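You operate a simulated robot arm through the tools that you are given. There is no shell and no other tool.

The job below is to be done with a simulated robot arm. You get a single attempt, and the scene is never put back.

## Task
Demagnetise both nuts and collect them in the small basket.
Fine: draw each across the live plate; switch off at the end.

It is judged by the outcome, as a careful person would: the job done as asked, and still so three seconds after it is handed in. It fails if anything else is knocked over, pushed out of place, dropped, spilled or broken.

## Robot
A 7-joint arm with a two-finger parallel gripper, fixed in place. Base frame: the origin is on the floor under the middle of its stand, x ahead of it, y to its left, z up. Readings come in m, degrees, newtons and seconds.
It reaches about 1.247 m from its shoulder. Its first joint turns from -132.0 to 132.0 degrees. Payload 3.91 kg.
The TCP is the grasp point between the finger pads, 0.03 m short of the fingertips. In the tool frame z runs along the fingers and y along their closing line. Largest opening 0.11 m; finger width 0.02, thickness 0.01; the body of the gripper, 0.048 by 0.112 m, starts 0.055 m behind the TCP.
Orientation is told as [roll, pitch, yaw] about the base's x, y, z axes, in that order, counted from this pose: with the fingers straight down and closing along the base's y, the tool's x points along the base's -x, its y along +y and its z along -z.

## Interface
- The arm moves only by the tool play_rows. Its arguments are lists of equal length, an entry for each row: "slide": the shift along the base's x, y, z in units of 30 mm (1.0 is 30 mm), a list of three; "dr": the turn, a rotation vector about the base's x, y, z in units of 8 degrees (1.0 is 8 degrees), a list of three; "jaw": the gripper command, from -1 (fully open) to 1 (shut), values between in proportion. In form: {"slide": [[x, y, z], ...], "dr": [[wx, wy, wz], ...], "jaw": [jaw, ...]}. A call has 1 to 20 rows; each row shifts and turns the commanded pose from where the row before left it. A call with a number of a shift or a turn outside -1 to 1 is refused whole. A row lasts 0.2 s, in which the tool goes at most 0.05 m and 8.6 degrees; a call with a longer step from one row to the next is refused whole, and so is a gripper value outside its range. Where a pose cannot be reached the arm comes as near as it can. A force on the tool above 40 N (or 10 N above the force at the start of the call, whichever is more), or a blocked arm, ends the call early, and 0.2 s more pass. The fingers move at their own pace (about 0.108 m/s each) and stop on an object; they squeeze with about 26 N. The grip force told is the motor's: it shows also when the fingers shut on nothing. Time passes only in rows, and 0.2 s behind the last, so rows that do not move let the fingers close. The reply holds the time, the measured pose of the TCP, the force on the tool along the base axes, the opening and the grip force, in the units named above and with some noise, with the torque about the TCP (base axes, N m) and any sound that the robot's microphone picked up.
- Cameras (640 x 400 px; columns grow to the right, rows downward): "scene" is fixed at [0.2201, 0.5005, 1.6446]; the picture's right is [-0.66, -0.75, 0.00], its down [-0.50, 0.44, -0.74] and it looks along [0.56, -0.49, -0.67] (base axes); focal length 331 px, centre (320, 200). "wrist" rides on the gripper at [0.072, 0.017, -0.103] in the tool frame; the picture's right is [-0.23, 0.97, 0.00], its down [-0.76, -0.18, -0.62] and it looks along [-0.61, -0.14, 0.78] (tool axes); focal length 222 px, centre (320, 200). There is no depth. A picture from a camera that has moved, and an enlarged one, comes with that camera's place and axes in the base frame and with its lens.
- capture(camera): a new picture of that camera. The clock stands still meanwhile.
- zoom(camera, box): a new picture of the part [left, top, right, bottom] of that camera's present view, enlarged. The clock stands still meanwhile.
- job_done(): hands the job in; it is judged then, once.

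Places have to be worked out from the pictures, the camera data and where the tool is seen. Open the gripper and draw the arm clear of the work before you hand the job in, unless the task says otherwise.

The tools are called as name(argument=value, ...) on one line, values as JSON. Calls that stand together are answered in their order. play_rows: Moves the arm, as the interface text tells. Its arguments: {"type":"object","properties":{"slide":{"type":"array","items":{"type":"array","items":{"type":"number"}}},"dr":{"type":"array","items":{"type":"array","items":{"type":"number"}}},"jaw":{"type":"array","items":{"type":"number"}}},"required":["slide","dr","jaw"]} The other tools are called the same way: capture (camera) takes a picture; zoom (camera, box) takes an enlarged picture of a part of a camera's view; job_done () hands the job in.

At the start:

```text
time_s: 0.0
eef_pos: [0.6265, 0.0925, 1.2715]
tool_rot: [0.0, -0.1, 0.0]
wrist_force: [0.5, 0.3, 0.3]
moment: [-0.01, 0.0, 0.0]
width: 0.1099
grasp_force: 0.0
```

scene: 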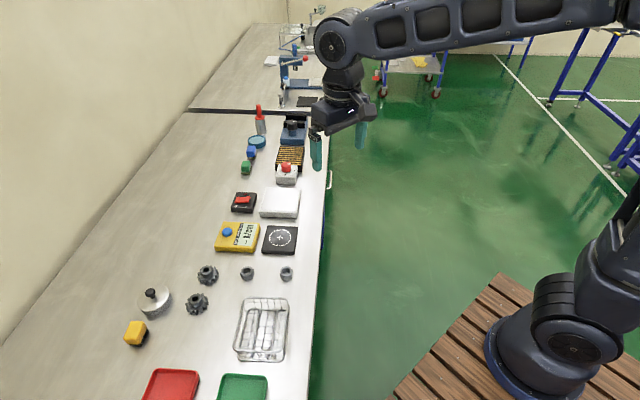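
wrist: 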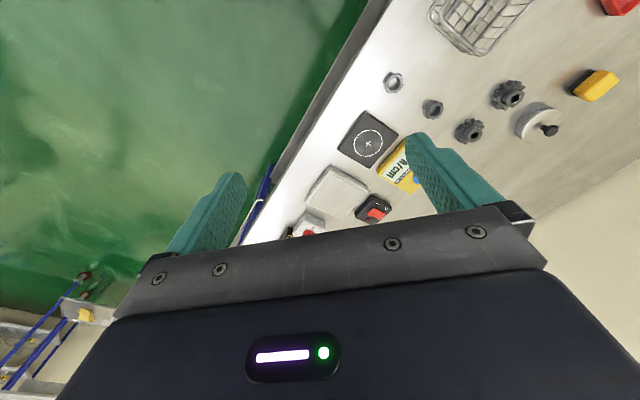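

I'll begin with enlarged views of the bench to identify the nuts, plate, switch and basket.

zoom(camera="scene", box=[120, 170, 340, 310])

zoom(camera="scene", box=[180, 180, 320, 290])

zoom(camera="scene", box=[120, 280, 320, 400])

zoom(camera="wrist", box=[280, 0, 640, 240])

zoom(camera="scene", box=[220, 80, 340, 190])

```text
2.86 times, centred on (230, 240) of scene
camera zoom: at [0.2201, 0.5005, 1.6446], right [-0.66, -0.75, 0.0], down [-0.5, 0.44, -0.74], along [0.56, -0.49, -0.67], focal length 947 px, centre (577, 86)
```

zoom: 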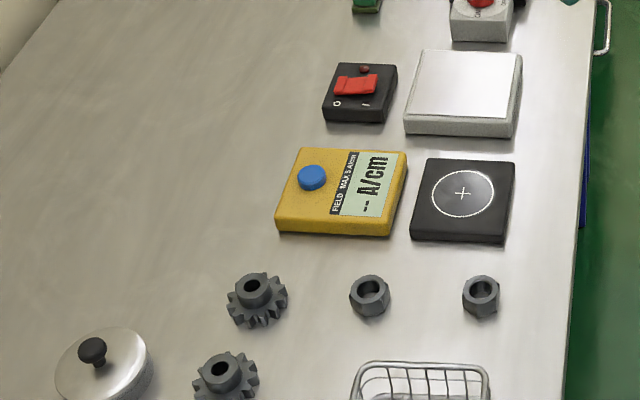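

```text
3.64 times, centred on (250, 235) of scene
camera zoom: at [0.2201, 0.5005, 1.6446], right [-0.66, -0.75, 0.0], down [-0.5, 0.44, -0.74], along [0.56, -0.49, -0.67], focal length 1205 px, centre (574, 73)
```

zoom: 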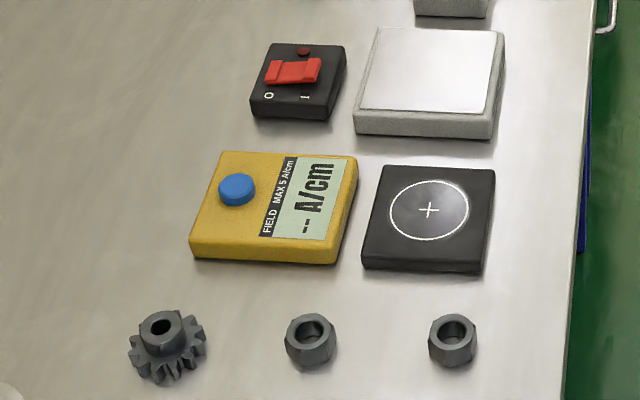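

```text
3.20 times, centred on (220, 340) of scene
camera zoom: at [0.2201, 0.5005, 1.6446], right [-0.66, -0.75, 0.0], down [-0.5, 0.44, -0.74], along [0.56, -0.49, -0.67], focal length 1060 px, centre (640, -248)
```

zoom: 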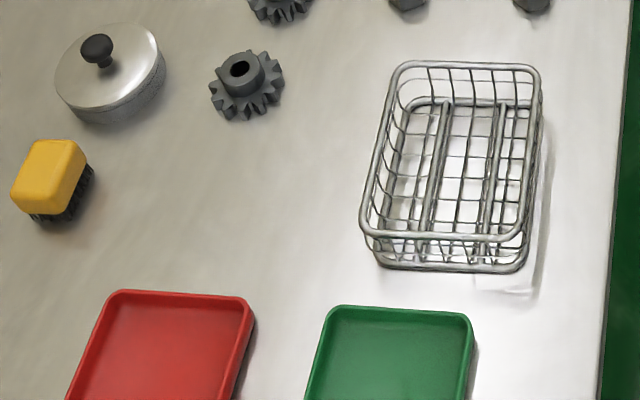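

```text
1.67 times, centred on (460, 120) of wrist
camera zoom: at [0.5539, 0.108, 1.3751], right [0.23, 0.97, 0.0], down [0.76, -0.18, 0.62], along [0.61, -0.14, -0.78], focal length 370 px, centre (87, 333)
```

zoom: 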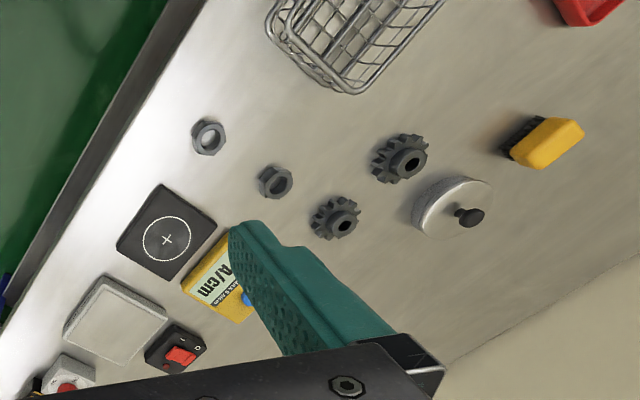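

```text
3.64 times, centred on (280, 135) of scene
camera zoom: at [0.2201, 0.5005, 1.6446], right [-0.66, -0.75, 0.0], down [-0.5, 0.44, -0.74], along [0.56, -0.49, -0.67], focal length 1205 px, centre (466, 436)
```

zoom: 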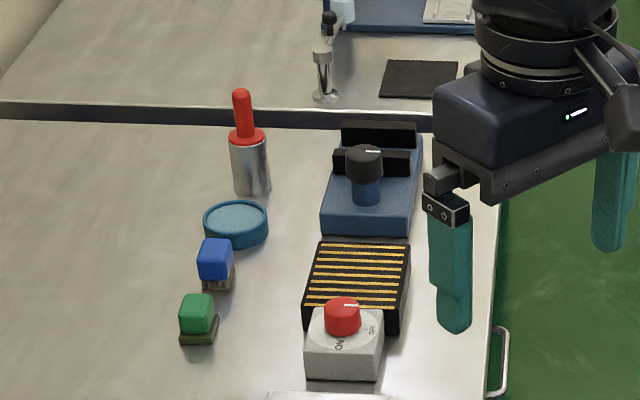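

The demagnetiser candidates are the grey plate with the rocker switch and the striped plate with the red knob. I'm zooming tight on both, on their labels, and on the far bench for any other basket.

zoom(camera="scene", box=[225, 180, 305, 230])

zoom(camera="scene", box=[264, 140, 312, 190])

zoom(camera="scene", box=[230, 185, 262, 217])

zoom(camera="scene", box=[210, 215, 300, 290])

zoom(camera="scene", box=[255, 0, 345, 110])

zoom(camera="scene", box=[225, 285, 305, 370])

```text
8.00 times, centred on (265, 205) of scene
camera zoom: at [0.2201, 0.5005, 1.6446], right [-0.66, -0.75, 0.0], down [-0.5, 0.44, -0.74], along [0.56, -0.49, -0.67], focal length 2651 px, centre (760, 160)
```

zoom: 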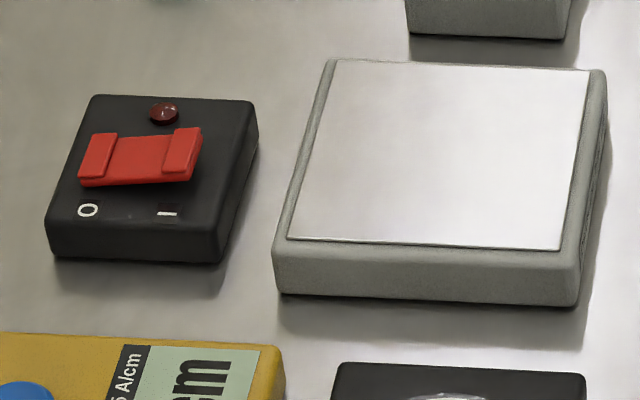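

```text
8.00 times, centred on (288, 165) of scene
camera zoom: at [0.2201, 0.5005, 1.6446], right [-0.66, -0.75, 0.0], down [-0.5, 0.44, -0.74], along [0.56, -0.49, -0.67], focal length 2651 px, centre (576, 480)
```

zoom: 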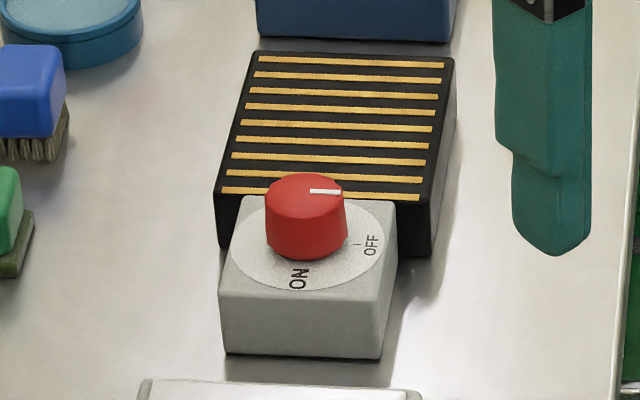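

```text
12.50 times, centred on (246, 201) of scene
camera zoom: at [0.2201, 0.5005, 1.6446], right [-0.66, -0.75, 0.0], down [-0.5, 0.44, -0.74], along [0.56, -0.49, -0.67], focal length 4142 px, centre (1245, 188)
```

zoom: 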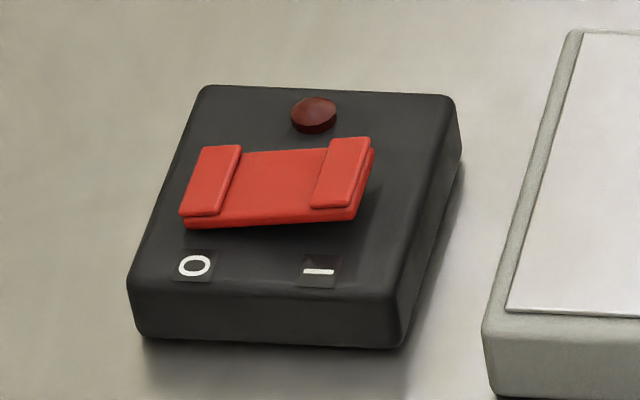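

```text
5.33 times, centred on (255, 252) of scene
camera zoom: at [0.2201, 0.5005, 1.6446], right [-0.66, -0.75, 0.0], down [-0.5, 0.44, -0.74], along [0.56, -0.49, -0.67], focal length 1767 px, centre (667, -80)
```

zoom: 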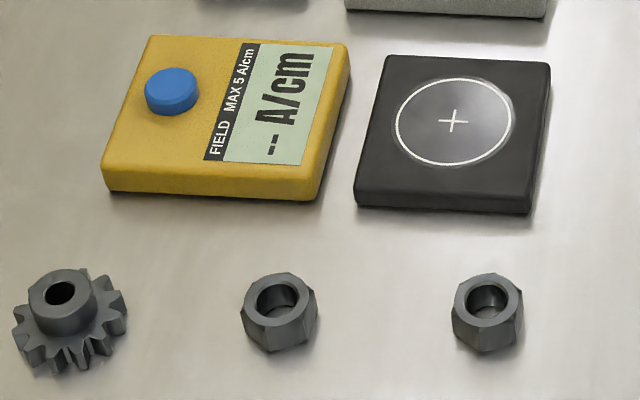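

```text
3.64 times, centred on (300, 55) of scene
camera zoom: at [0.2201, 0.5005, 1.6446], right [-0.66, -0.75, 0.0], down [-0.5, 0.44, -0.74], along [0.56, -0.49, -0.67], focal length 1205 px, centre (393, 727)
```

zoom: 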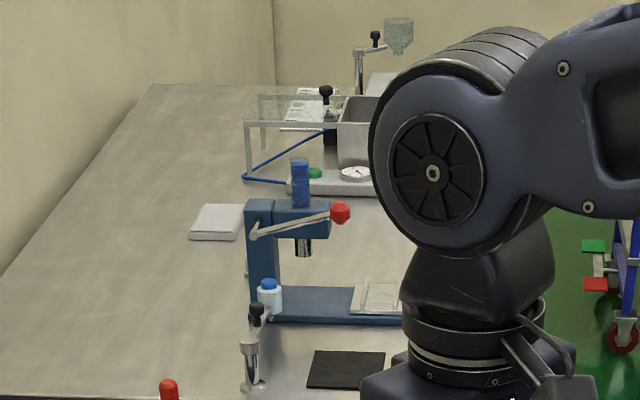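

```text
4.71 times, centred on (265, 328) of scene
camera zoom: at [0.2201, 0.5005, 1.6446], right [-0.66, -0.75, 0.0], down [-0.5, 0.44, -0.74], along [0.56, -0.49, -0.67], focal length 1559 px, centre (579, -400)
```

zoom: 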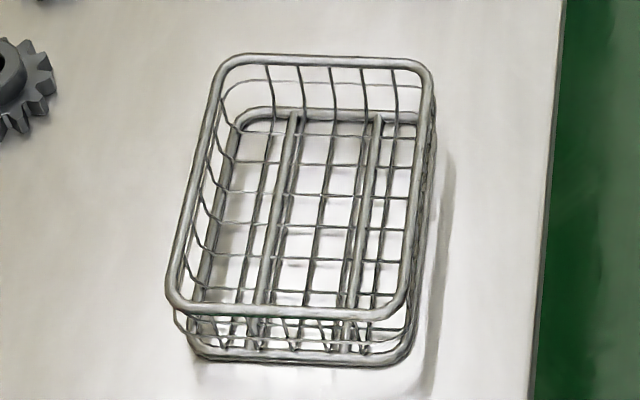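

The grey plate with the rocker (currently at 0, lamp dark) is the demagnetiser. The striped unit is a magnetic chuck, set to OFF, so I'll leave it alone, and the black pad belongs to the field meter. I put the rocker's I end near (0.975, 0.150, 0.93); I'll shut the fingers and move part of the way there, staying high, for a closer look.

play_rows(slide=[[0.75, 0, -0.2], [0.75, 0, -0.2], [0.75, 0, -0.2], [0.75, 0, -0.2], [0.75, 0, -0.2], [0.75, 0, -0.2], [0.75, 0, -0.2], [0.75, 0, -0.2]], dr=[[0, 0, 0], [0, 0, 0], [0, 0, 0], [0, 0, 0], [0, 0, 0], [0, 0, 0], [0, 0, 0], [0, 0, 0]], jaw=[1, 1, 1, 1, 1, 1, 1, 1])

capture(camera="wrist")

capture(camera="scene")

```text
time_s: 1.8
eef_pos: [0.8064, 0.09, 1.2237]
tool_rot: [0.0, -0.1, 0.0]
wrist_force: [-0.2, 1.1, 0.2]
moment: [-0.01, -0.01, -0.01]
width: 0.0001
grasp_force: 26.0
```

```text
taken
camera wrist: at [0.735, 0.1063, 1.3271], right [0.23, 0.97, 0.0], down [0.76, -0.18, 0.62], along [0.61, -0.14, -0.78], focal length 222 px, centre (320, 200)
```

wrist: 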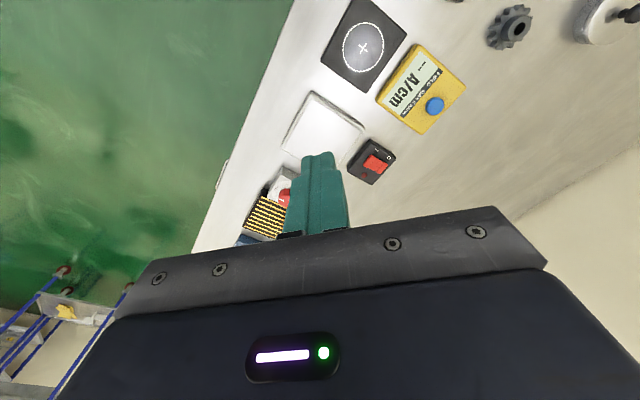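

```text
taken
```

scene: 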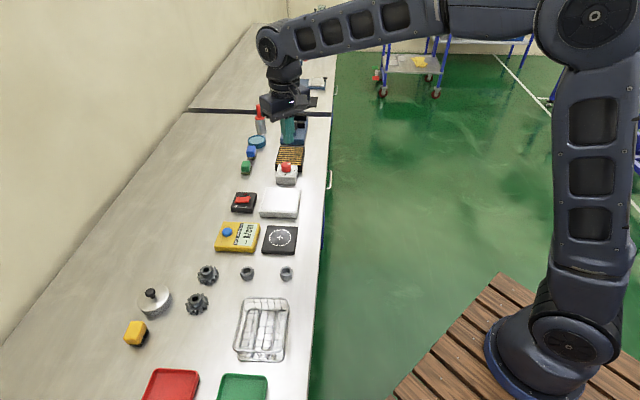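

Zooming on the switch and plate in the wrist view to refine their positions.

zoom(camera="wrist", box=[340, 130, 404, 190])

zoom(camera="wrist", box=[270, 0, 478, 130])

zoom(camera="wrist", box=[260, 70, 420, 190])

```text
6.67 times, centred on (372, 160) of wrist
camera zoom: at [0.735, 0.1063, 1.3271], right [0.23, 0.97, 0.0], down [0.76, -0.18, 0.62], along [0.61, -0.14, -0.78], focal length 1481 px, centre (-27, 467)
```

zoom: 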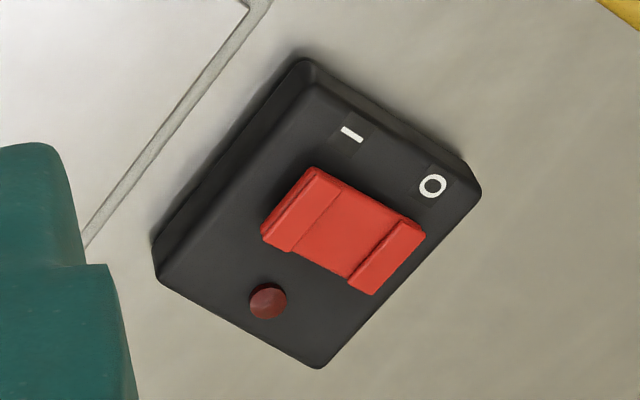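

```text
3.08 times, centred on (374, 65) of wrist
camera zoom: at [0.735, 0.1063, 1.3271], right [0.23, 0.97, 0.0], down [0.76, -0.18, 0.62], along [0.61, -0.14, -0.78], focal length 684 px, centre (154, 615)
```

zoom: 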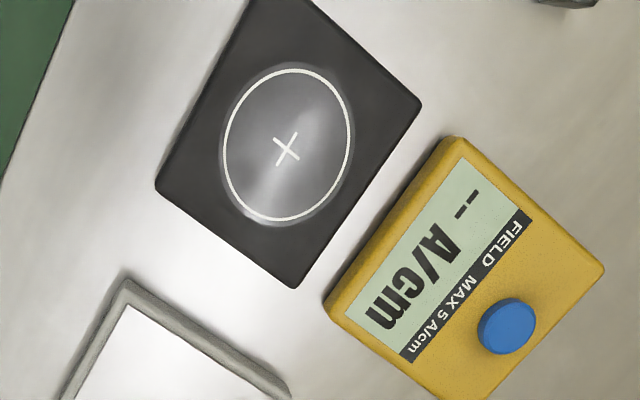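

```text
3.33 times, centred on (340, 130) of wrist
camera zoom: at [0.735, 0.1063, 1.3271], right [0.23, 0.97, 0.0], down [0.76, -0.18, 0.62], along [0.61, -0.14, -0.78], focal length 740 px, centre (253, 433)
```

zoom: 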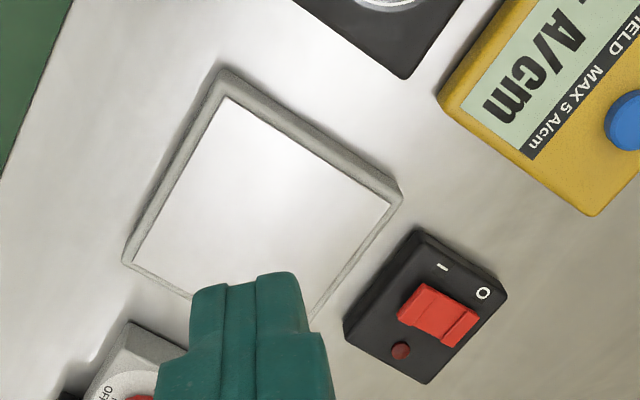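

Both cameras put the rocker's I pad at about (0.968, 0.152, 0.936) and the 0 pad at about (0.993, 0.177, 0.931). I'm moving above the I pad with the fingers closed.

play_rows(slide=[[0.67, 0.254, -0.3], [0.67, 0.254, -0.5], [0.67, 0.254, -0.5], [0.67, 0.254, -0.5], [0.67, 0.254, -0.5], [0.67, 0.254, -0.5], [0.67, 0.254, -0.5], [0.67, 0.254, -0.5], [0, 0, -0.9], [0, 0, -0.9], [0, 0, -0.9], [0, 0, 0]], dr=[[0, 0, 0], [0, 0, 0], [0, 0, 0], [0, 0, 0], [0, 0, 0], [0, 0, 0], [0, 0, 0], [0, 0, 0], [0, 0, 0], [0, 0, 0], [0, 0, 0], [0, 0, 0]], jaw=[1, 1, 1, 1, 1, 1, 1, 1, 1, 1, 1, 1])

capture(camera="wrist")

zoom(camera="scene", box=[225, 165, 305, 225])

```text
time_s: 4.4
eef_pos: [0.9657, 0.1527, 1.0302]
tool_rot: [-0.1, 0.0, 0.0]
wrist_force: [0.9, 0.4, 0.8]
moment: [0.01, 0.01, 0.03]
width: 0.0
grasp_force: 26.1
```

```text
taken
camera wrist: at [0.895, 0.1679, 1.1324], right [0.23, 0.97, 0.0], down [0.76, -0.18, 0.62], along [0.61, -0.14, -0.78], focal length 222 px, centre (320, 200)
```

wrist: 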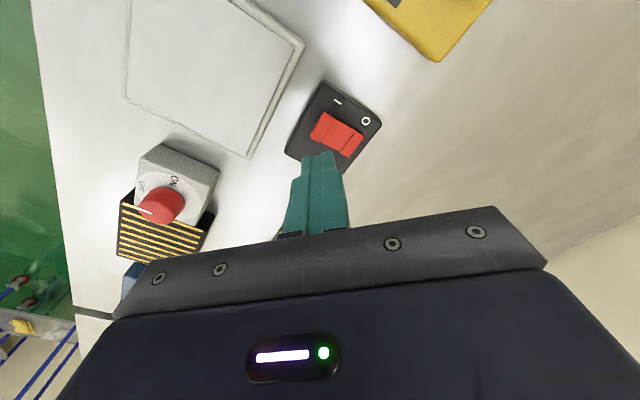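

```text
6.67 times, centred on (265, 195) of scene
camera zoom: at [0.2201, 0.5005, 1.6446], right [-0.66, -0.75, 0.0], down [-0.5, 0.44, -0.74], along [0.56, -0.49, -0.67], focal length 2209 px, centre (687, 233)
```

zoom: 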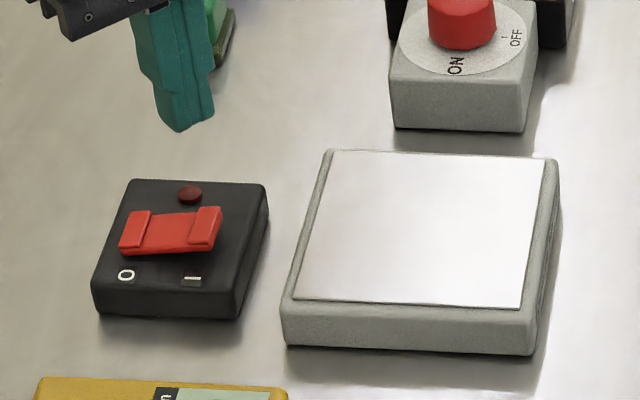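

The tip projects onto the I pad in both views. I'm lowering to just above the rocker and then in fine steps, watching the force.

play_rows(slide=[[0, 0, -0.9], [0, 0, -0.7], [0, 0, -0.3], [0, 0, -0.1], [0, 0, -0.1], [0, 0, 0]], dr=[[0, 0, 0], [0, 0, 0], [0, 0, 0], [0, 0, 0], [0, 0, 0], [0, 0, 0]], jaw=[1, 1, 1, 1, 1, 1])

zoom(camera="scene", box=[225, 175, 273, 217])

zoom(camera="wrist", box=[270, 60, 400, 180])

```text
time_s: 5.8
eef_pos: [0.9668, 0.1531, 0.9655]
tool_rot: [-0.1, 0.0, 0.0]
wrist_force: [1.1, -1.2, 1.3]
moment: [0.01, 0.0, 0.0]
width: 0.0002
grasp_force: 26.0
```

```text
9.52 times, centred on (249, 196) of scene
camera zoom: at [0.2201, 0.5005, 1.6446], right [-0.66, -0.75, 0.0], down [-0.5, 0.44, -0.74], along [0.56, -0.49, -0.67], focal length 3156 px, centre (996, 238)
```

zoom: 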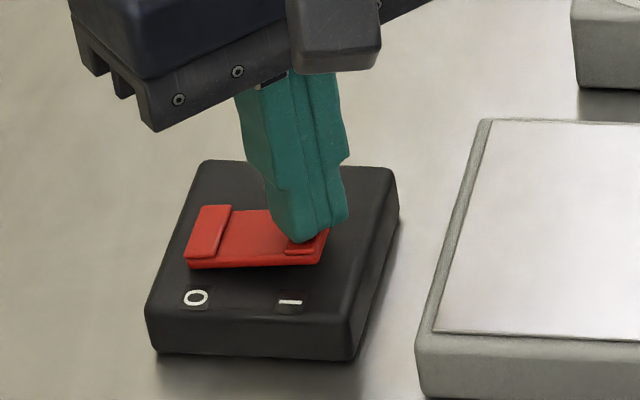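

```text
3.33 times, centred on (335, 120) of wrist
camera zoom: at [0.8944, 0.1685, 1.0687], right [0.23, 0.97, 0.0], down [0.76, -0.18, 0.62], along [0.61, -0.14, -0.78], focal length 740 px, centre (270, 467)
```

zoom: 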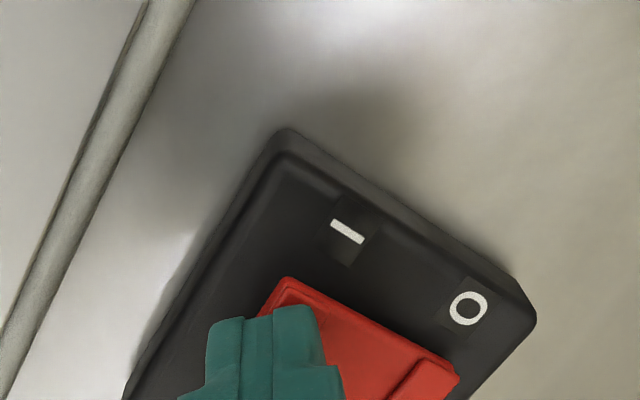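

The fingertip is just at the I pad with no force yet. I'm pressing down in 2–3 mm steps.

play_rows(slide=[[0, 0, -0.1], [0, 0, -0.1], [0, 0, -0.1], [0, 0, 0]], dr=[[0, 0, 0], [0, 0, 0], [0, 0, 0], [0, 0, 0]], jaw=[1, 1, 1, 1])

zoom(camera="scene", box=[225, 175, 273, 217])

```text
time_s: 6.6
eef_pos: [0.9671, 0.1535, 0.9616]
tool_rot: [-0.1, -0.3, -0.1]
wrist_force: [-15.8, -6.3, 15.1]
moment: [-0.07, 0.34, 0.07]
width: 0.0001
grasp_force: 26.4
heard: click
stopped in row 4: the force on the tool passed its limit at 44 N (the readings are from after the stop); the commanded pose is now the measured one
```

```text
9.52 times, centred on (249, 196) of scene
camera zoom: at [0.2201, 0.5005, 1.6446], right [-0.66, -0.75, 0.0], down [-0.5, 0.44, -0.74], along [0.56, -0.49, -0.67], focal length 3156 px, centre (996, 238)
```

zoom: 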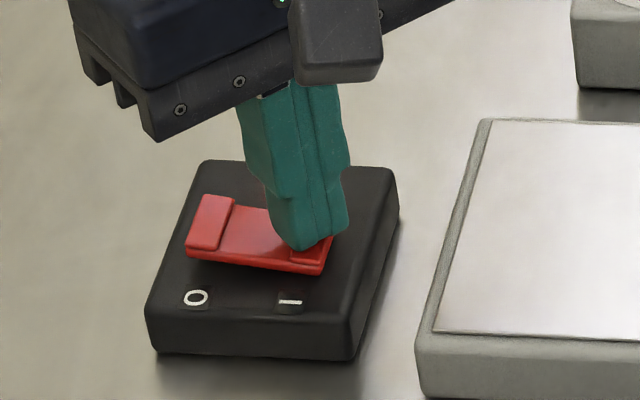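

The switch clicked and the rocker now leans to I. I'm lifting straight up to check the lamp.

play_rows(slide=[[0, 0, 0.3], [0, 0, 0.8], [0, 0, 1], [0, 0, 1], [0, 0, 1], [0, 0, 0]], dr=[[0, 0, 0], [0, 0, 0], [0, 0, 0], [0, 0, 0], [0, 0, 0], [0, 0, 0]], jaw=[1, 1, 1, 1, 1, 1])

zoom(camera="scene", box=[225, 175, 305, 225])

capture(camera="wrist")

```text
time_s: 8.0
eef_pos: [0.9686, 0.1538, 1.0823]
tool_rot: [0.0, -0.3, -0.1]
wrist_force: [-0.1, -1.0, -0.6]
moment: [-0.02, 0.0, -0.02]
width: 0.0002
grasp_force: 26.2
```

```text
8.00 times, centred on (265, 200) of scene
camera zoom: at [0.2201, 0.5005, 1.6446], right [-0.66, -0.75, 0.0], down [-0.5, 0.44, -0.74], along [0.56, -0.49, -0.67], focal length 2651 px, centre (760, 200)
```

zoom: 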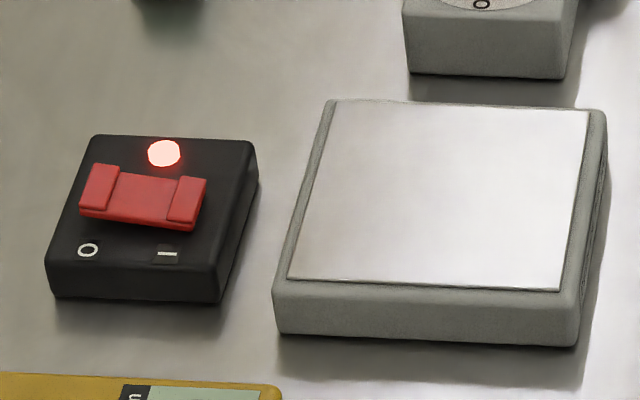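

```text
taken
camera wrist: at [0.8957, 0.1694, 1.1862], right [0.23, 0.97, 0.0], down [0.76, -0.18, 0.63], along [0.61, -0.14, -0.78], focal length 222 px, centre (320, 200)
```

wrist: 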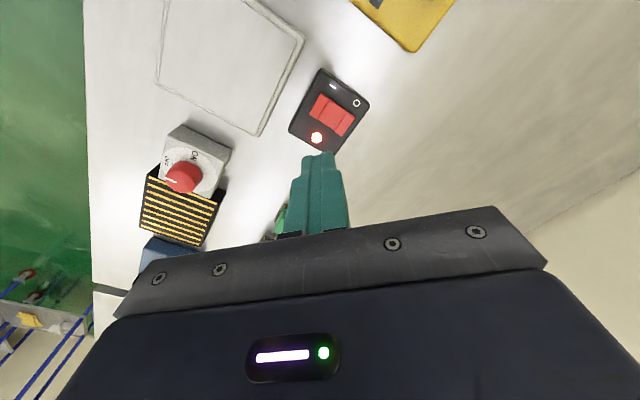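

The lamp is lit, so the plate is live. I'm opening the gripper and moving back high above the nuts for a close wrist view.

play_rows(slide=[[-0.5, 0, 1], [-1, 0.1, 0.5], [-1, 0.1, 0], [-1, 0.1, 0], [-1, 0.1, 0], [-1, 0.1, 0], [-1, 0.1, 0], [-1, 0.1, 0], [-1, 0.1, 0], [-1, 0.1, 0], [-1, 0.1, 0], [-1, 0.1, 0], [-1, 0.1, 0], [-1, 0.1, 0], [-0.5, 0.3, 0], [0, 0, 0]], dr=[[0, 0, 0], [0, 0, 0], [0, 0, 0], [0, 0, 0], [0, 0, 0], [0, 0, 0], [0, 0, 0], [0, 0, 0], [0, 0, 0], [0, 0, 0], [0, 0, 0], [0, 0, 0], [0, 0, 0], [0, 0, 0], [0, 0, 0], [0, 0, 0]], jaw=[1, 1, 1, 1, 0, -0.2, -0.2, -0.2, -0.2, -0.2, -0.2, -0.2, -0.2, -0.2, -0.2, -0.2])

capture(camera="wrist")

capture(camera="scene")

```text
time_s: 11.4
eef_pos: [0.5484, 0.2019, 1.1253]
tool_rot: [0.0, -0.4, 0.0]
wrist_force: [0.0, 0.1, -0.3]
moment: [0.03, 0.01, 0.01]
width: 0.066
grasp_force: 0.2
```

```text
taken
camera wrist: at [0.475, 0.2184, 1.229], right [0.23, 0.97, 0.0], down [0.76, -0.18, 0.63], along [0.61, -0.14, -0.78], focal length 222 px, centre (320, 200)
```

wrist: 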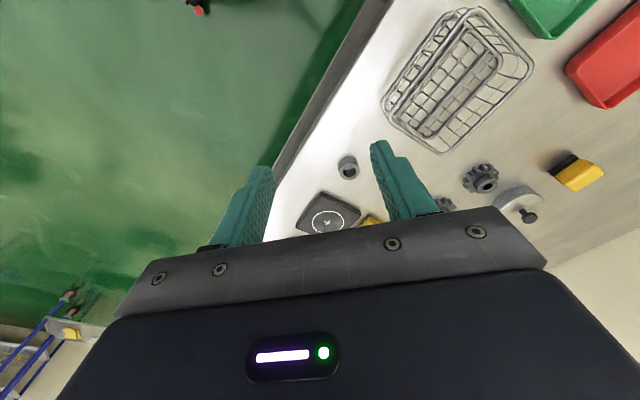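

```text
taken
```

scene: 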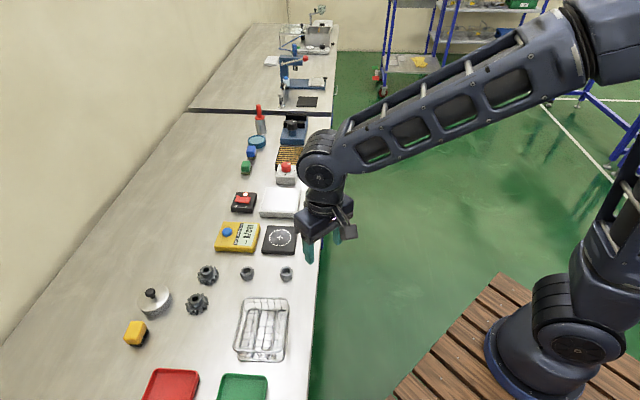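

Zooming in on the nut by the bench edge and the basket in the wrist view.

zoom(camera="wrist", box=[324, 145, 374, 190])

zoom(camera="wrist", box=[370, 0, 550, 160])

zoom(camera="scene", box=[235, 255, 300, 290])

```text
8.89 times, centred on (349, 168) of wrist
camera zoom: at [0.475, 0.2184, 1.229], right [0.23, 0.97, 0.0], down [0.76, -0.18, 0.63], along [0.61, -0.14, -0.78], focal length 1974 px, centre (62, 489)
```

zoom: 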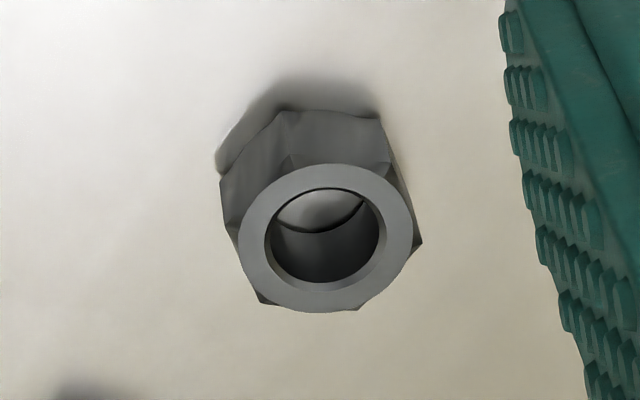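

```text
2.50 times, centred on (460, 80) of wrist
camera zoom: at [0.475, 0.2184, 1.229], right [0.23, 0.97, 0.0], down [0.76, -0.18, 0.63], along [0.61, -0.14, -0.78], focal length 555 px, centre (-30, 500)
```

zoom: 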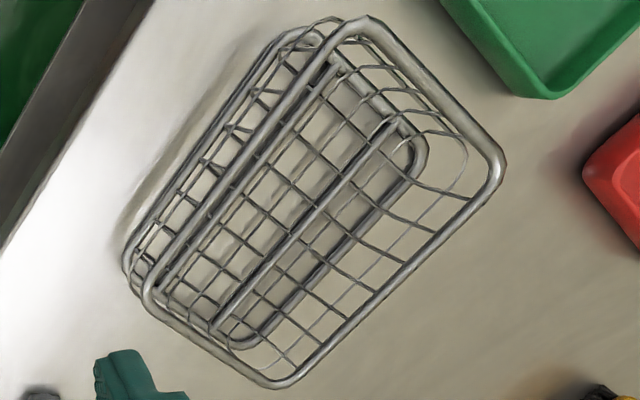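

```text
9.85 times, centred on (268, 272) of scene
camera zoom: at [0.2201, 0.5005, 1.6446], right [-0.66, -0.75, 0.0], down [-0.5, 0.44, -0.74], along [0.56, -0.49, -0.67], focal length 3263 px, centre (837, -514)
```

zoom: 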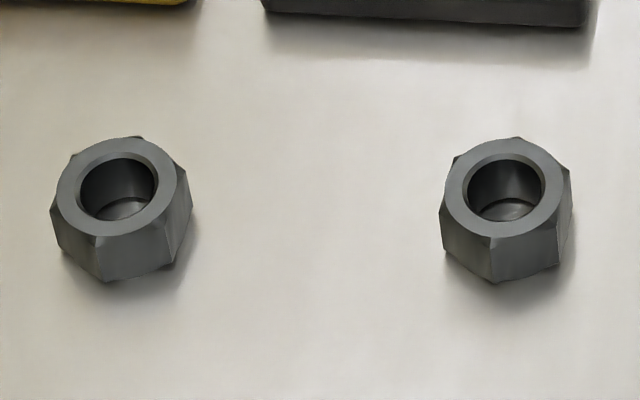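

Triangulation gives:
- bench top z≈0.900
- nut 1 at about (0.673, 0.2225), nut 2 at about (0.7415, 0.3005), both with a flat-normal near 40°
- live plate centre at (0.908, 0.07), surface z≈0.926

I'm turning the tool by −50° and moving above nut 1.

play_rows(slide=[[0.519, 0.086, -0.2], [0.519, 0.086, -0.4], [0.519, 0.086, -0.4], [0.519, 0.086, -0.4], [0.519, 0.086, -0.4], [0.519, 0.086, -0.4], [0.519, 0.086, -0.4], [0.519, 0.086, -0.4], [0, 0, 0]], dr=[[0, 0.05, -0.893], [0, 0, -0.893], [0, 0, -0.893], [0, 0, -0.893], [0, 0, -0.893], [0, 0, -0.893], [0, 0, -0.893], [0, 0, 0], [0, 0, 0]], jaw=[-0.2, -0.2, -0.2, -0.2, -0.2, -0.2, -0.2, -0.2, -0.2])

capture(camera="wrist")

zoom(camera="scene", box=[220, 220, 320, 300])

```text
time_s: 13.4
eef_pos: [0.6707, 0.2219, 1.0368]
tool_rot: [0.0, 0.0, -50.1]
wrist_force: [-0.1, 0.5, -0.4]
moment: [0.0, -0.01, -0.02]
width: 0.0662
grasp_force: 0.1
```

```text
taken
camera wrist: at [0.637, 0.2867, 1.1405], right [0.89, 0.45, 0.0], down [0.35, -0.7, 0.62], along [0.28, -0.55, -0.78], focal length 222 px, centre (320, 200)
```

wrist: 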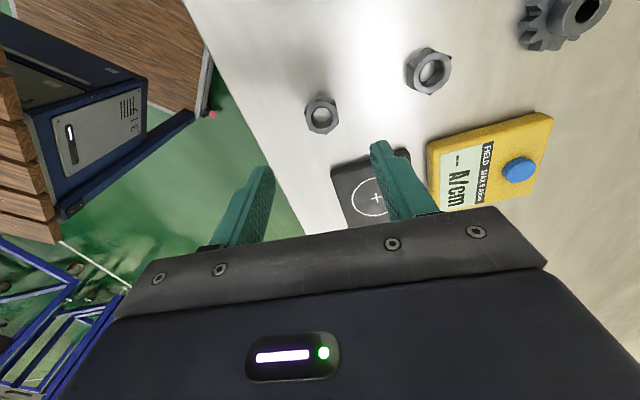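

```text
5.00 times, centred on (270, 260) of scene
camera zoom: at [0.2201, 0.5005, 1.6446], right [-0.66, -0.75, 0.0], down [-0.5, 0.44, -0.74], along [0.56, -0.49, -0.67], focal length 1657 px, centre (570, -100)
```

zoom: 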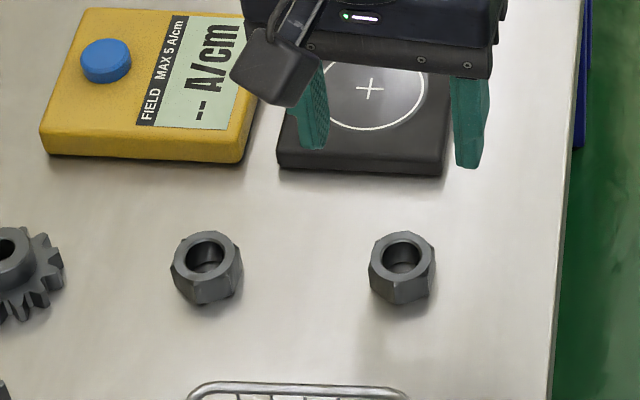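

Zooming on nut 1 from directly above to confirm its centre and flats.

zoom(camera="wrist", box=[296, 90, 346, 140])

zoom(camera="wrist", box=[402, 44, 456, 98])

```text
8.00 times, centred on (321, 115) of wrist
camera zoom: at [0.637, 0.2867, 1.1405], right [0.89, 0.45, 0.0], down [0.35, -0.7, 0.62], along [0.28, -0.55, -0.78], focal length 1777 px, centre (312, 880)
```

zoom: 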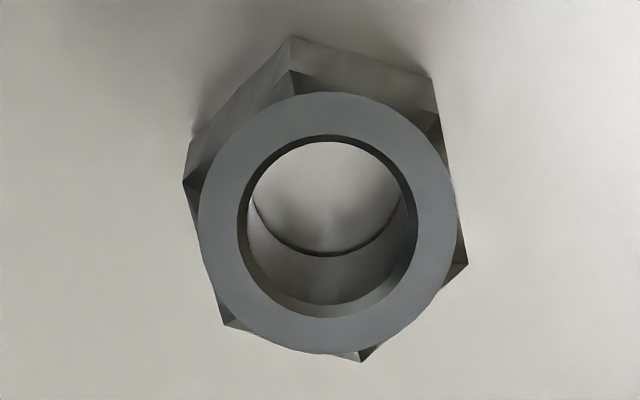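

```text
7.41 times, centred on (429, 71) of wrist
camera zoom: at [0.637, 0.2867, 1.1405], right [0.89, 0.45, 0.0], down [0.35, -0.7, 0.62], along [0.28, -0.55, -0.78], focal length 1645 px, centre (-487, 1156)
```

zoom: 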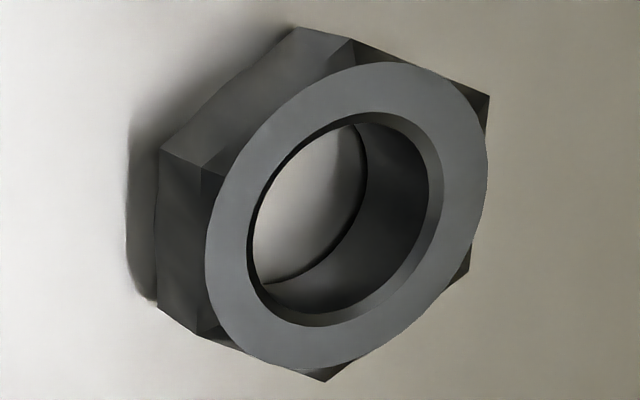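

Nut 1 centre is at about (0.6725, 0.221) with flats at 41°, so only a tiny correction is needed. I'm lowering the open fingers around it to about 4 mm above the bench.

play_rows(slide=[[0.06, -0.03, -0.6], [0, 0, -0.9], [0, 0, -0.8], [0, 0, -0.4], [0, 0, -0.3], [0, 0, -0.2], [0, 0, -0.1], [0, 0, 0]], dr=[[0, 0, 0.16], [0, 0, 0], [0, 0, 0], [0, 0, 0], [0, 0, 0], [0, 0, 0], [0, 0, 0], [0, 0, 0]], jaw=[-0.2, -0.2, -0.2, -0.2, -0.2, -0.2, -0.2, -0.2])

zoom(camera="scene", box=[245, 240, 325, 295])

zoom(camera="wrist", box=[200, 60, 460, 220])

```text
time_s: 15.2
eef_pos: [0.6736, 0.2213, 0.9404]
tool_rot: [0.0, 0.1, -48.7]
wrist_force: [0.6, 0.2, 0.5]
moment: [0.02, -0.01, 0.01]
width: 0.066
grasp_force: 0.0
```

```text
7.27 times, centred on (285, 268) of scene
camera zoom: at [0.2201, 0.5005, 1.6446], right [-0.66, -0.75, 0.0], down [-0.5, 0.44, -0.74], along [0.56, -0.49, -0.67], focal length 2410 px, centre (574, -291)
```

zoom: 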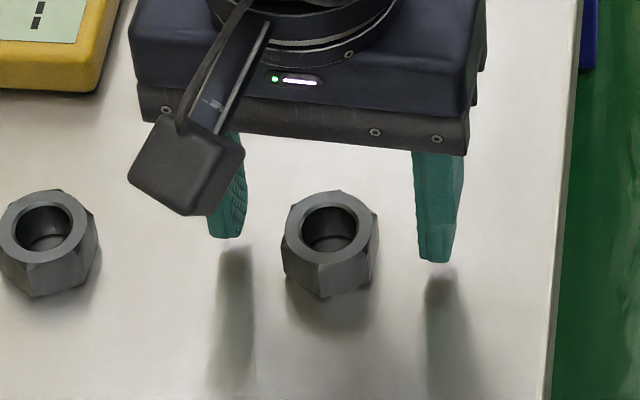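

```text
2.46 times, centred on (330, 140) of wrist
camera zoom: at [0.6382, 0.2849, 1.0437], right [0.88, 0.47, 0.0], down [0.37, -0.69, 0.62], along [0.29, -0.55, -0.78], focal length 547 px, centre (295, 348)
```

zoom: 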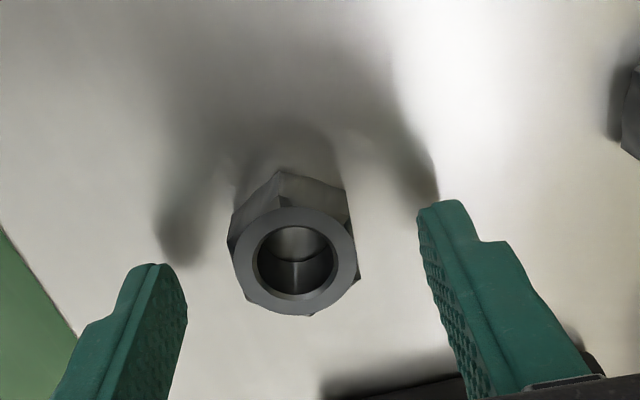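

The fingers straddle the nut evenly, with tips about 10 mm above the bench. I'm lowering 6 mm more and closing gently.

play_rows(slide=[[-0.02, 0, -0.1], [0, 0, -0.1], [0, 0, 0], [0, 0, 0], [0, 0, 0], [0, 0, 0], [0, 0, 0]], dr=[[0, 0, 0], [0, 0, 0], [0, 0, 0], [0, 0, 0], [0, 0, 0], [0, 0, 0], [0, 0, 0]], jaw=[-0.2, -0.2, -0.2, 0.2, 0.5, 1, 1])

zoom(camera="scene", box=[245, 240, 325, 295])

zoom(camera="wrist", box=[200, 60, 460, 220])

```text
time_s: 16.8
eef_pos: [0.6729, 0.221, 0.9343]
tool_rot: [0.0, 0.1, -48.7]
wrist_force: [-0.4, -1.1, 1.2]
moment: [-0.05, 0.01, -0.01]
width: 0.0314
grasp_force: 26.3
```

```text
7.27 times, centred on (285, 268) of scene
camera zoom: at [0.2201, 0.5005, 1.6446], right [-0.66, -0.75, 0.0], down [-0.5, 0.44, -0.74], along [0.56, -0.49, -0.67], focal length 2410 px, centre (574, -291)
```

zoom: 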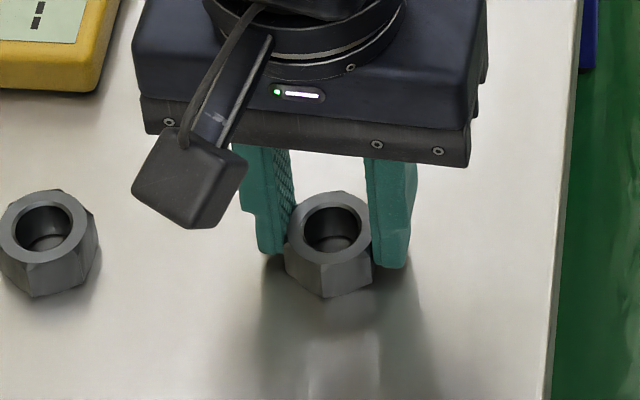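

```text
2.46 times, centred on (330, 140) of wrist
camera zoom: at [0.6381, 0.2847, 1.037], right [0.88, 0.47, 0.0], down [0.37, -0.69, 0.62], along [0.29, -0.55, -0.78], focal length 547 px, centre (295, 348)
```

zoom: 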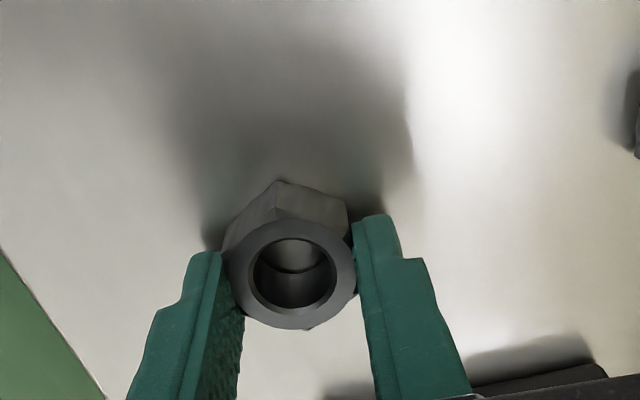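

Nut 1 is gripped (width 31.4 mm). I'm lifting it and carrying it above the far edge of the live plate, at about (0.954, 0.0225).

play_rows(slide=[[0, 0, 0.4], [0, 0, 0.8], [0, 0, 1], [0, 0, 1], [0.3, -0.2, 0], [0.78, -0.55, 0], [0.78, -0.55, 0], [0.78, -0.55, 0], [0.78, -0.55, 0], [0.78, -0.55, 0], [0.78, -0.55, 0], [0.78, -0.55, 0], [0.78, -0.55, 0], [0.78, -0.55, 0], [0.78, -0.55, 0], [0.78, -0.55, 0], [0.5, -0.37, 0], [0, 0, 0]], dr=[[0, 0, 0], [0, 0, 0], [0, 0, 0], [0, 0, 0], [0, 0, 0], [0, 0, 0], [0, 0, 0], [0, 0, 0], [0, 0, 0], [0, 0, 0], [0, 0, 0], [0, 0, 0], [0, 0, 0], [0, 0, 0], [0, 0, 0], [0, 0, 0], [0, 0, 0], [0, 0, 0]], jaw=[1, 1, 1, 1, 1, 1, 1, 1, 1, 1, 1, 1, 1, 1, 1, 1, 1, 1])

capture(camera="wrist")

zoom(camera="scene", box=[225, 150, 325, 220])

```text
time_s: 20.6
eef_pos: [0.956, 0.0225, 1.0309]
tool_rot: [0.0, 0.0, -48.8]
wrist_force: [-0.3, -0.1, 0.1]
moment: [-0.04, -0.01, 0.0]
width: 0.0
grasp_force: 26.0
```

```text
taken
camera wrist: at [0.9202, 0.0884, 1.1343], right [0.88, 0.47, 0.0], down [0.37, -0.69, 0.62], along [0.29, -0.55, -0.78], focal length 222 px, centre (320, 200)
```

wrist: 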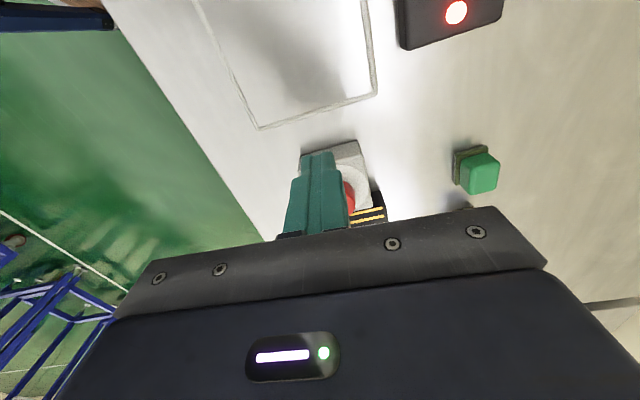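

```text
5.71 times, centred on (275, 185) of scene
camera zoom: at [0.2201, 0.5005, 1.6446], right [-0.66, -0.75, 0.0], down [-0.5, 0.44, -0.74], along [0.56, -0.49, -0.67], focal length 1894 px, centre (577, 286)
```

zoom: 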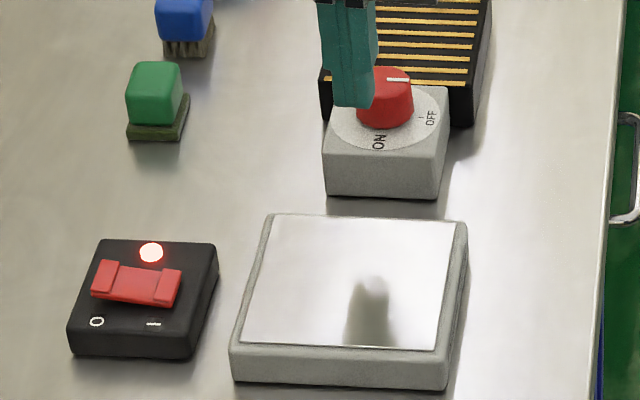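

The fingers are fully shut, so the nut slipped out on the way. I need to find where it is.

capture(camera="scene")

zoom(camera="scene", box=[210, 210, 330, 300])

```text
taken
```

scene: 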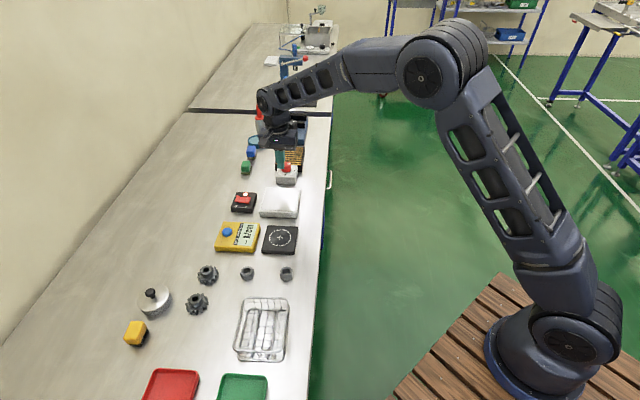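

```text
4.44 times, centred on (270, 255) of scene
camera zoom: at [0.2201, 0.5005, 1.6446], right [-0.66, -0.75, 0.0], down [-0.5, 0.44, -0.74], along [0.56, -0.49, -0.67], focal length 1473 px, centre (542, -44)
```

zoom: 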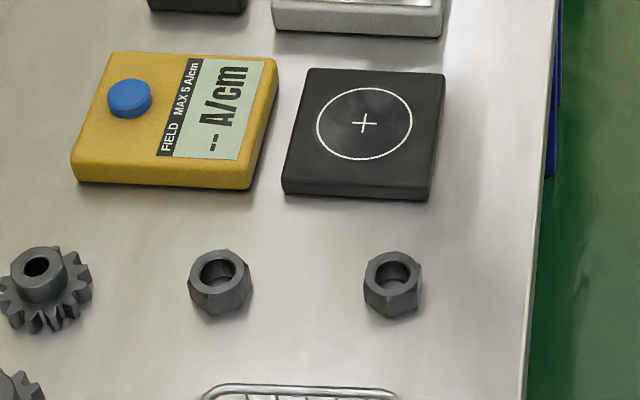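

Nut 1 is still standing exactly where it was, so it slipped out right as I began to lift and nothing fell. I'm going back to regrip lower, then lift in tiny steps while watching the force; the magnetised nut may be clinging to the bench.

play_rows(slide=[[-0.5, 0.35, 0], [-0.78, 0.55, 0], [-0.78, 0.55, 0], [-0.78, 0.55, 0], [-0.78, 0.55, 0], [-0.78, 0.55, 0], [-0.78, 0.55, 0], [-0.78, 0.55, 0], [-0.78, 0.55, 0], [-0.78, 0.55, 0], [-0.78, 0.55, 0], [-0.78, 0.55, 0], [-0.35, 0.22, 0], [0, 0, 0], [0, 0, 0]], dr=[[0, 0, 0], [0, 0, 0], [0, 0, 0], [0, 0, 0], [0, 0, 0], [0, 0, 0], [0, 0, 0], [0, 0, 0], [0, 0, 0], [0, 0, 0], [0, 0, 0], [0, 0, 0], [0, 0, 0], [0, 0, 0], [0, 0, 0]], jaw=[1, 1, 1, 1, 1, 1, 1, 1, 1, 0.5, 0, -0.2, -0.2, -0.2, -0.2])

zoom(camera="wrist", box=[200, 60, 460, 220])

zoom(camera="scene", box=[245, 240, 325, 295])

```text
time_s: 23.8
eef_pos: [0.6706, 0.2222, 1.0289]
tool_rot: [0.0, 0.2, -48.8]
wrist_force: [0.6, -0.2, -0.4]
moment: [0.02, -0.02, 0.02]
width: 0.0659
grasp_force: 0.1
```

```text
2.46 times, centred on (330, 140) of wrist
camera zoom: at [0.6362, 0.2859, 1.1327], right [0.88, 0.47, 0.0], down [0.37, -0.69, 0.62], along [0.29, -0.55, -0.78], focal length 547 px, centre (295, 348)
```

zoom: 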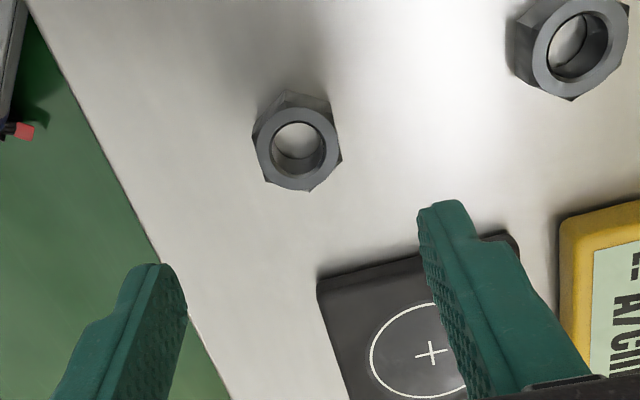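

```text
7.27 times, centred on (285, 268) of scene
camera zoom: at [0.2201, 0.5005, 1.6446], right [-0.66, -0.75, 0.0], down [-0.5, 0.44, -0.74], along [0.56, -0.49, -0.67], focal length 2410 px, centre (574, -291)
```

zoom: 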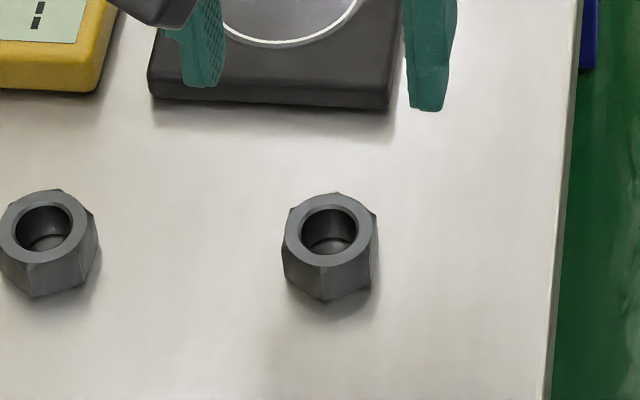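

The nut hasn't moved. I'm lowering until the tips are about 2 mm above the bench for a deeper bite, then closing.

play_rows(slide=[[0.04, -0.02, -0.8], [0, 0, -0.9], [0, 0, -0.7], [0, 0, -0.4], [0, 0, -0.2], [0, 0, -0.13], [0, 0, -0.1], [0, 0, 0], [0, 0, 0], [0, 0, 0], [0, 0, 0], [0, 0, 0]], dr=[[0, 0, 0], [0, 0, 0], [0, 0, 0], [0, 0, 0], [0, 0, 0], [0, 0, 0], [0, 0, 0], [0, 0, 0], [0, 0, 0], [0, 0, 0], [0, 0, 0], [0, 0, 0]], jaw=[-0.2, -0.2, -0.2, -0.2, -0.2, -0.2, -0.2, -0.2, 0.3, 1, 1, 1])

zoom(camera="scene", box=[260, 250, 310, 290])

zoom(camera="wrist", box=[250, 110, 390, 220])

```text
time_s: 26.4
eef_pos: [0.6713, 0.2211, 0.9323]
tool_rot: [0.0, 0.1, -48.7]
wrist_force: [-1.2, 0.1, 0.5]
moment: [0.01, -0.07, 0.04]
width: 0.0312
grasp_force: 26.2
```

```text
10.00 times, centred on (285, 270) of scene
camera zoom: at [0.2201, 0.5005, 1.6446], right [-0.66, -0.75, 0.0], down [-0.5, 0.44, -0.74], along [0.56, -0.49, -0.67], focal length 3314 px, centre (670, -500)
```

zoom: 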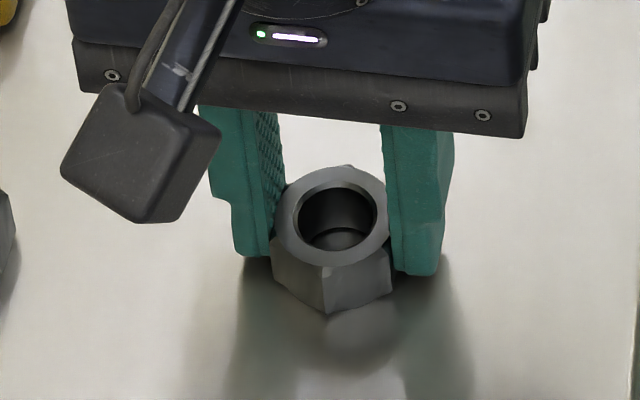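

```text
3.64 times, centred on (320, 165) of wrist
camera zoom: at [0.6371, 0.2856, 1.0358], right [0.88, 0.47, 0.0], down [0.37, -0.69, 0.62], along [0.29, -0.55, -0.78], focal length 808 px, centre (320, 327)
```

zoom: 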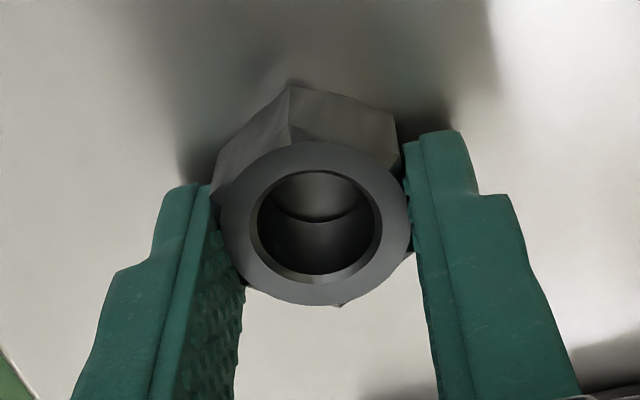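

Gripped again at 31.2 mm. I'm lifting just 3 mm very slowly and reading the force.

play_rows(slide=[[0, 0, 0.03], [0, 0, 0.03], [0, 0, 0.04], [0, 0, 0]], dr=[[0, 0, 0], [0, 0, 0], [0, 0, 0], [0, 0, 0]], jaw=[1, 1, 1, 1])

zoom(camera="scene", box=[260, 250, 310, 290])

```text
time_s: 27.4
eef_pos: [0.6725, 0.2213, 0.9355]
tool_rot: [0.1, 0.1, -48.7]
wrist_force: [0.4, 0.7, -1.3]
moment: [0.0, -0.03, 0.02]
width: 0.0311
grasp_force: 25.6
```

```text
10.00 times, centred on (285, 270) of scene
camera zoom: at [0.2201, 0.5005, 1.6446], right [-0.66, -0.75, 0.0], down [-0.5, 0.44, -0.74], along [0.56, -0.49, -0.67], focal length 3314 px, centre (670, -500)
```

zoom: 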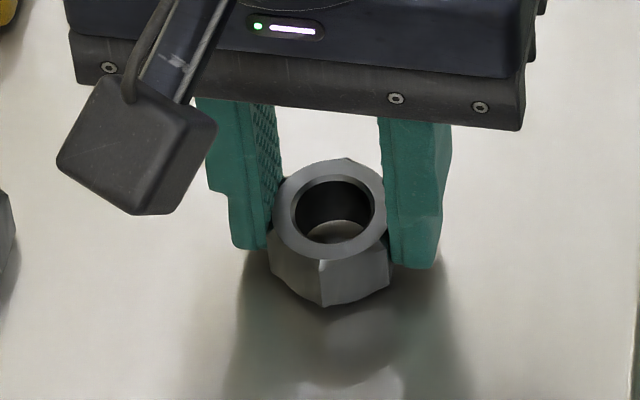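

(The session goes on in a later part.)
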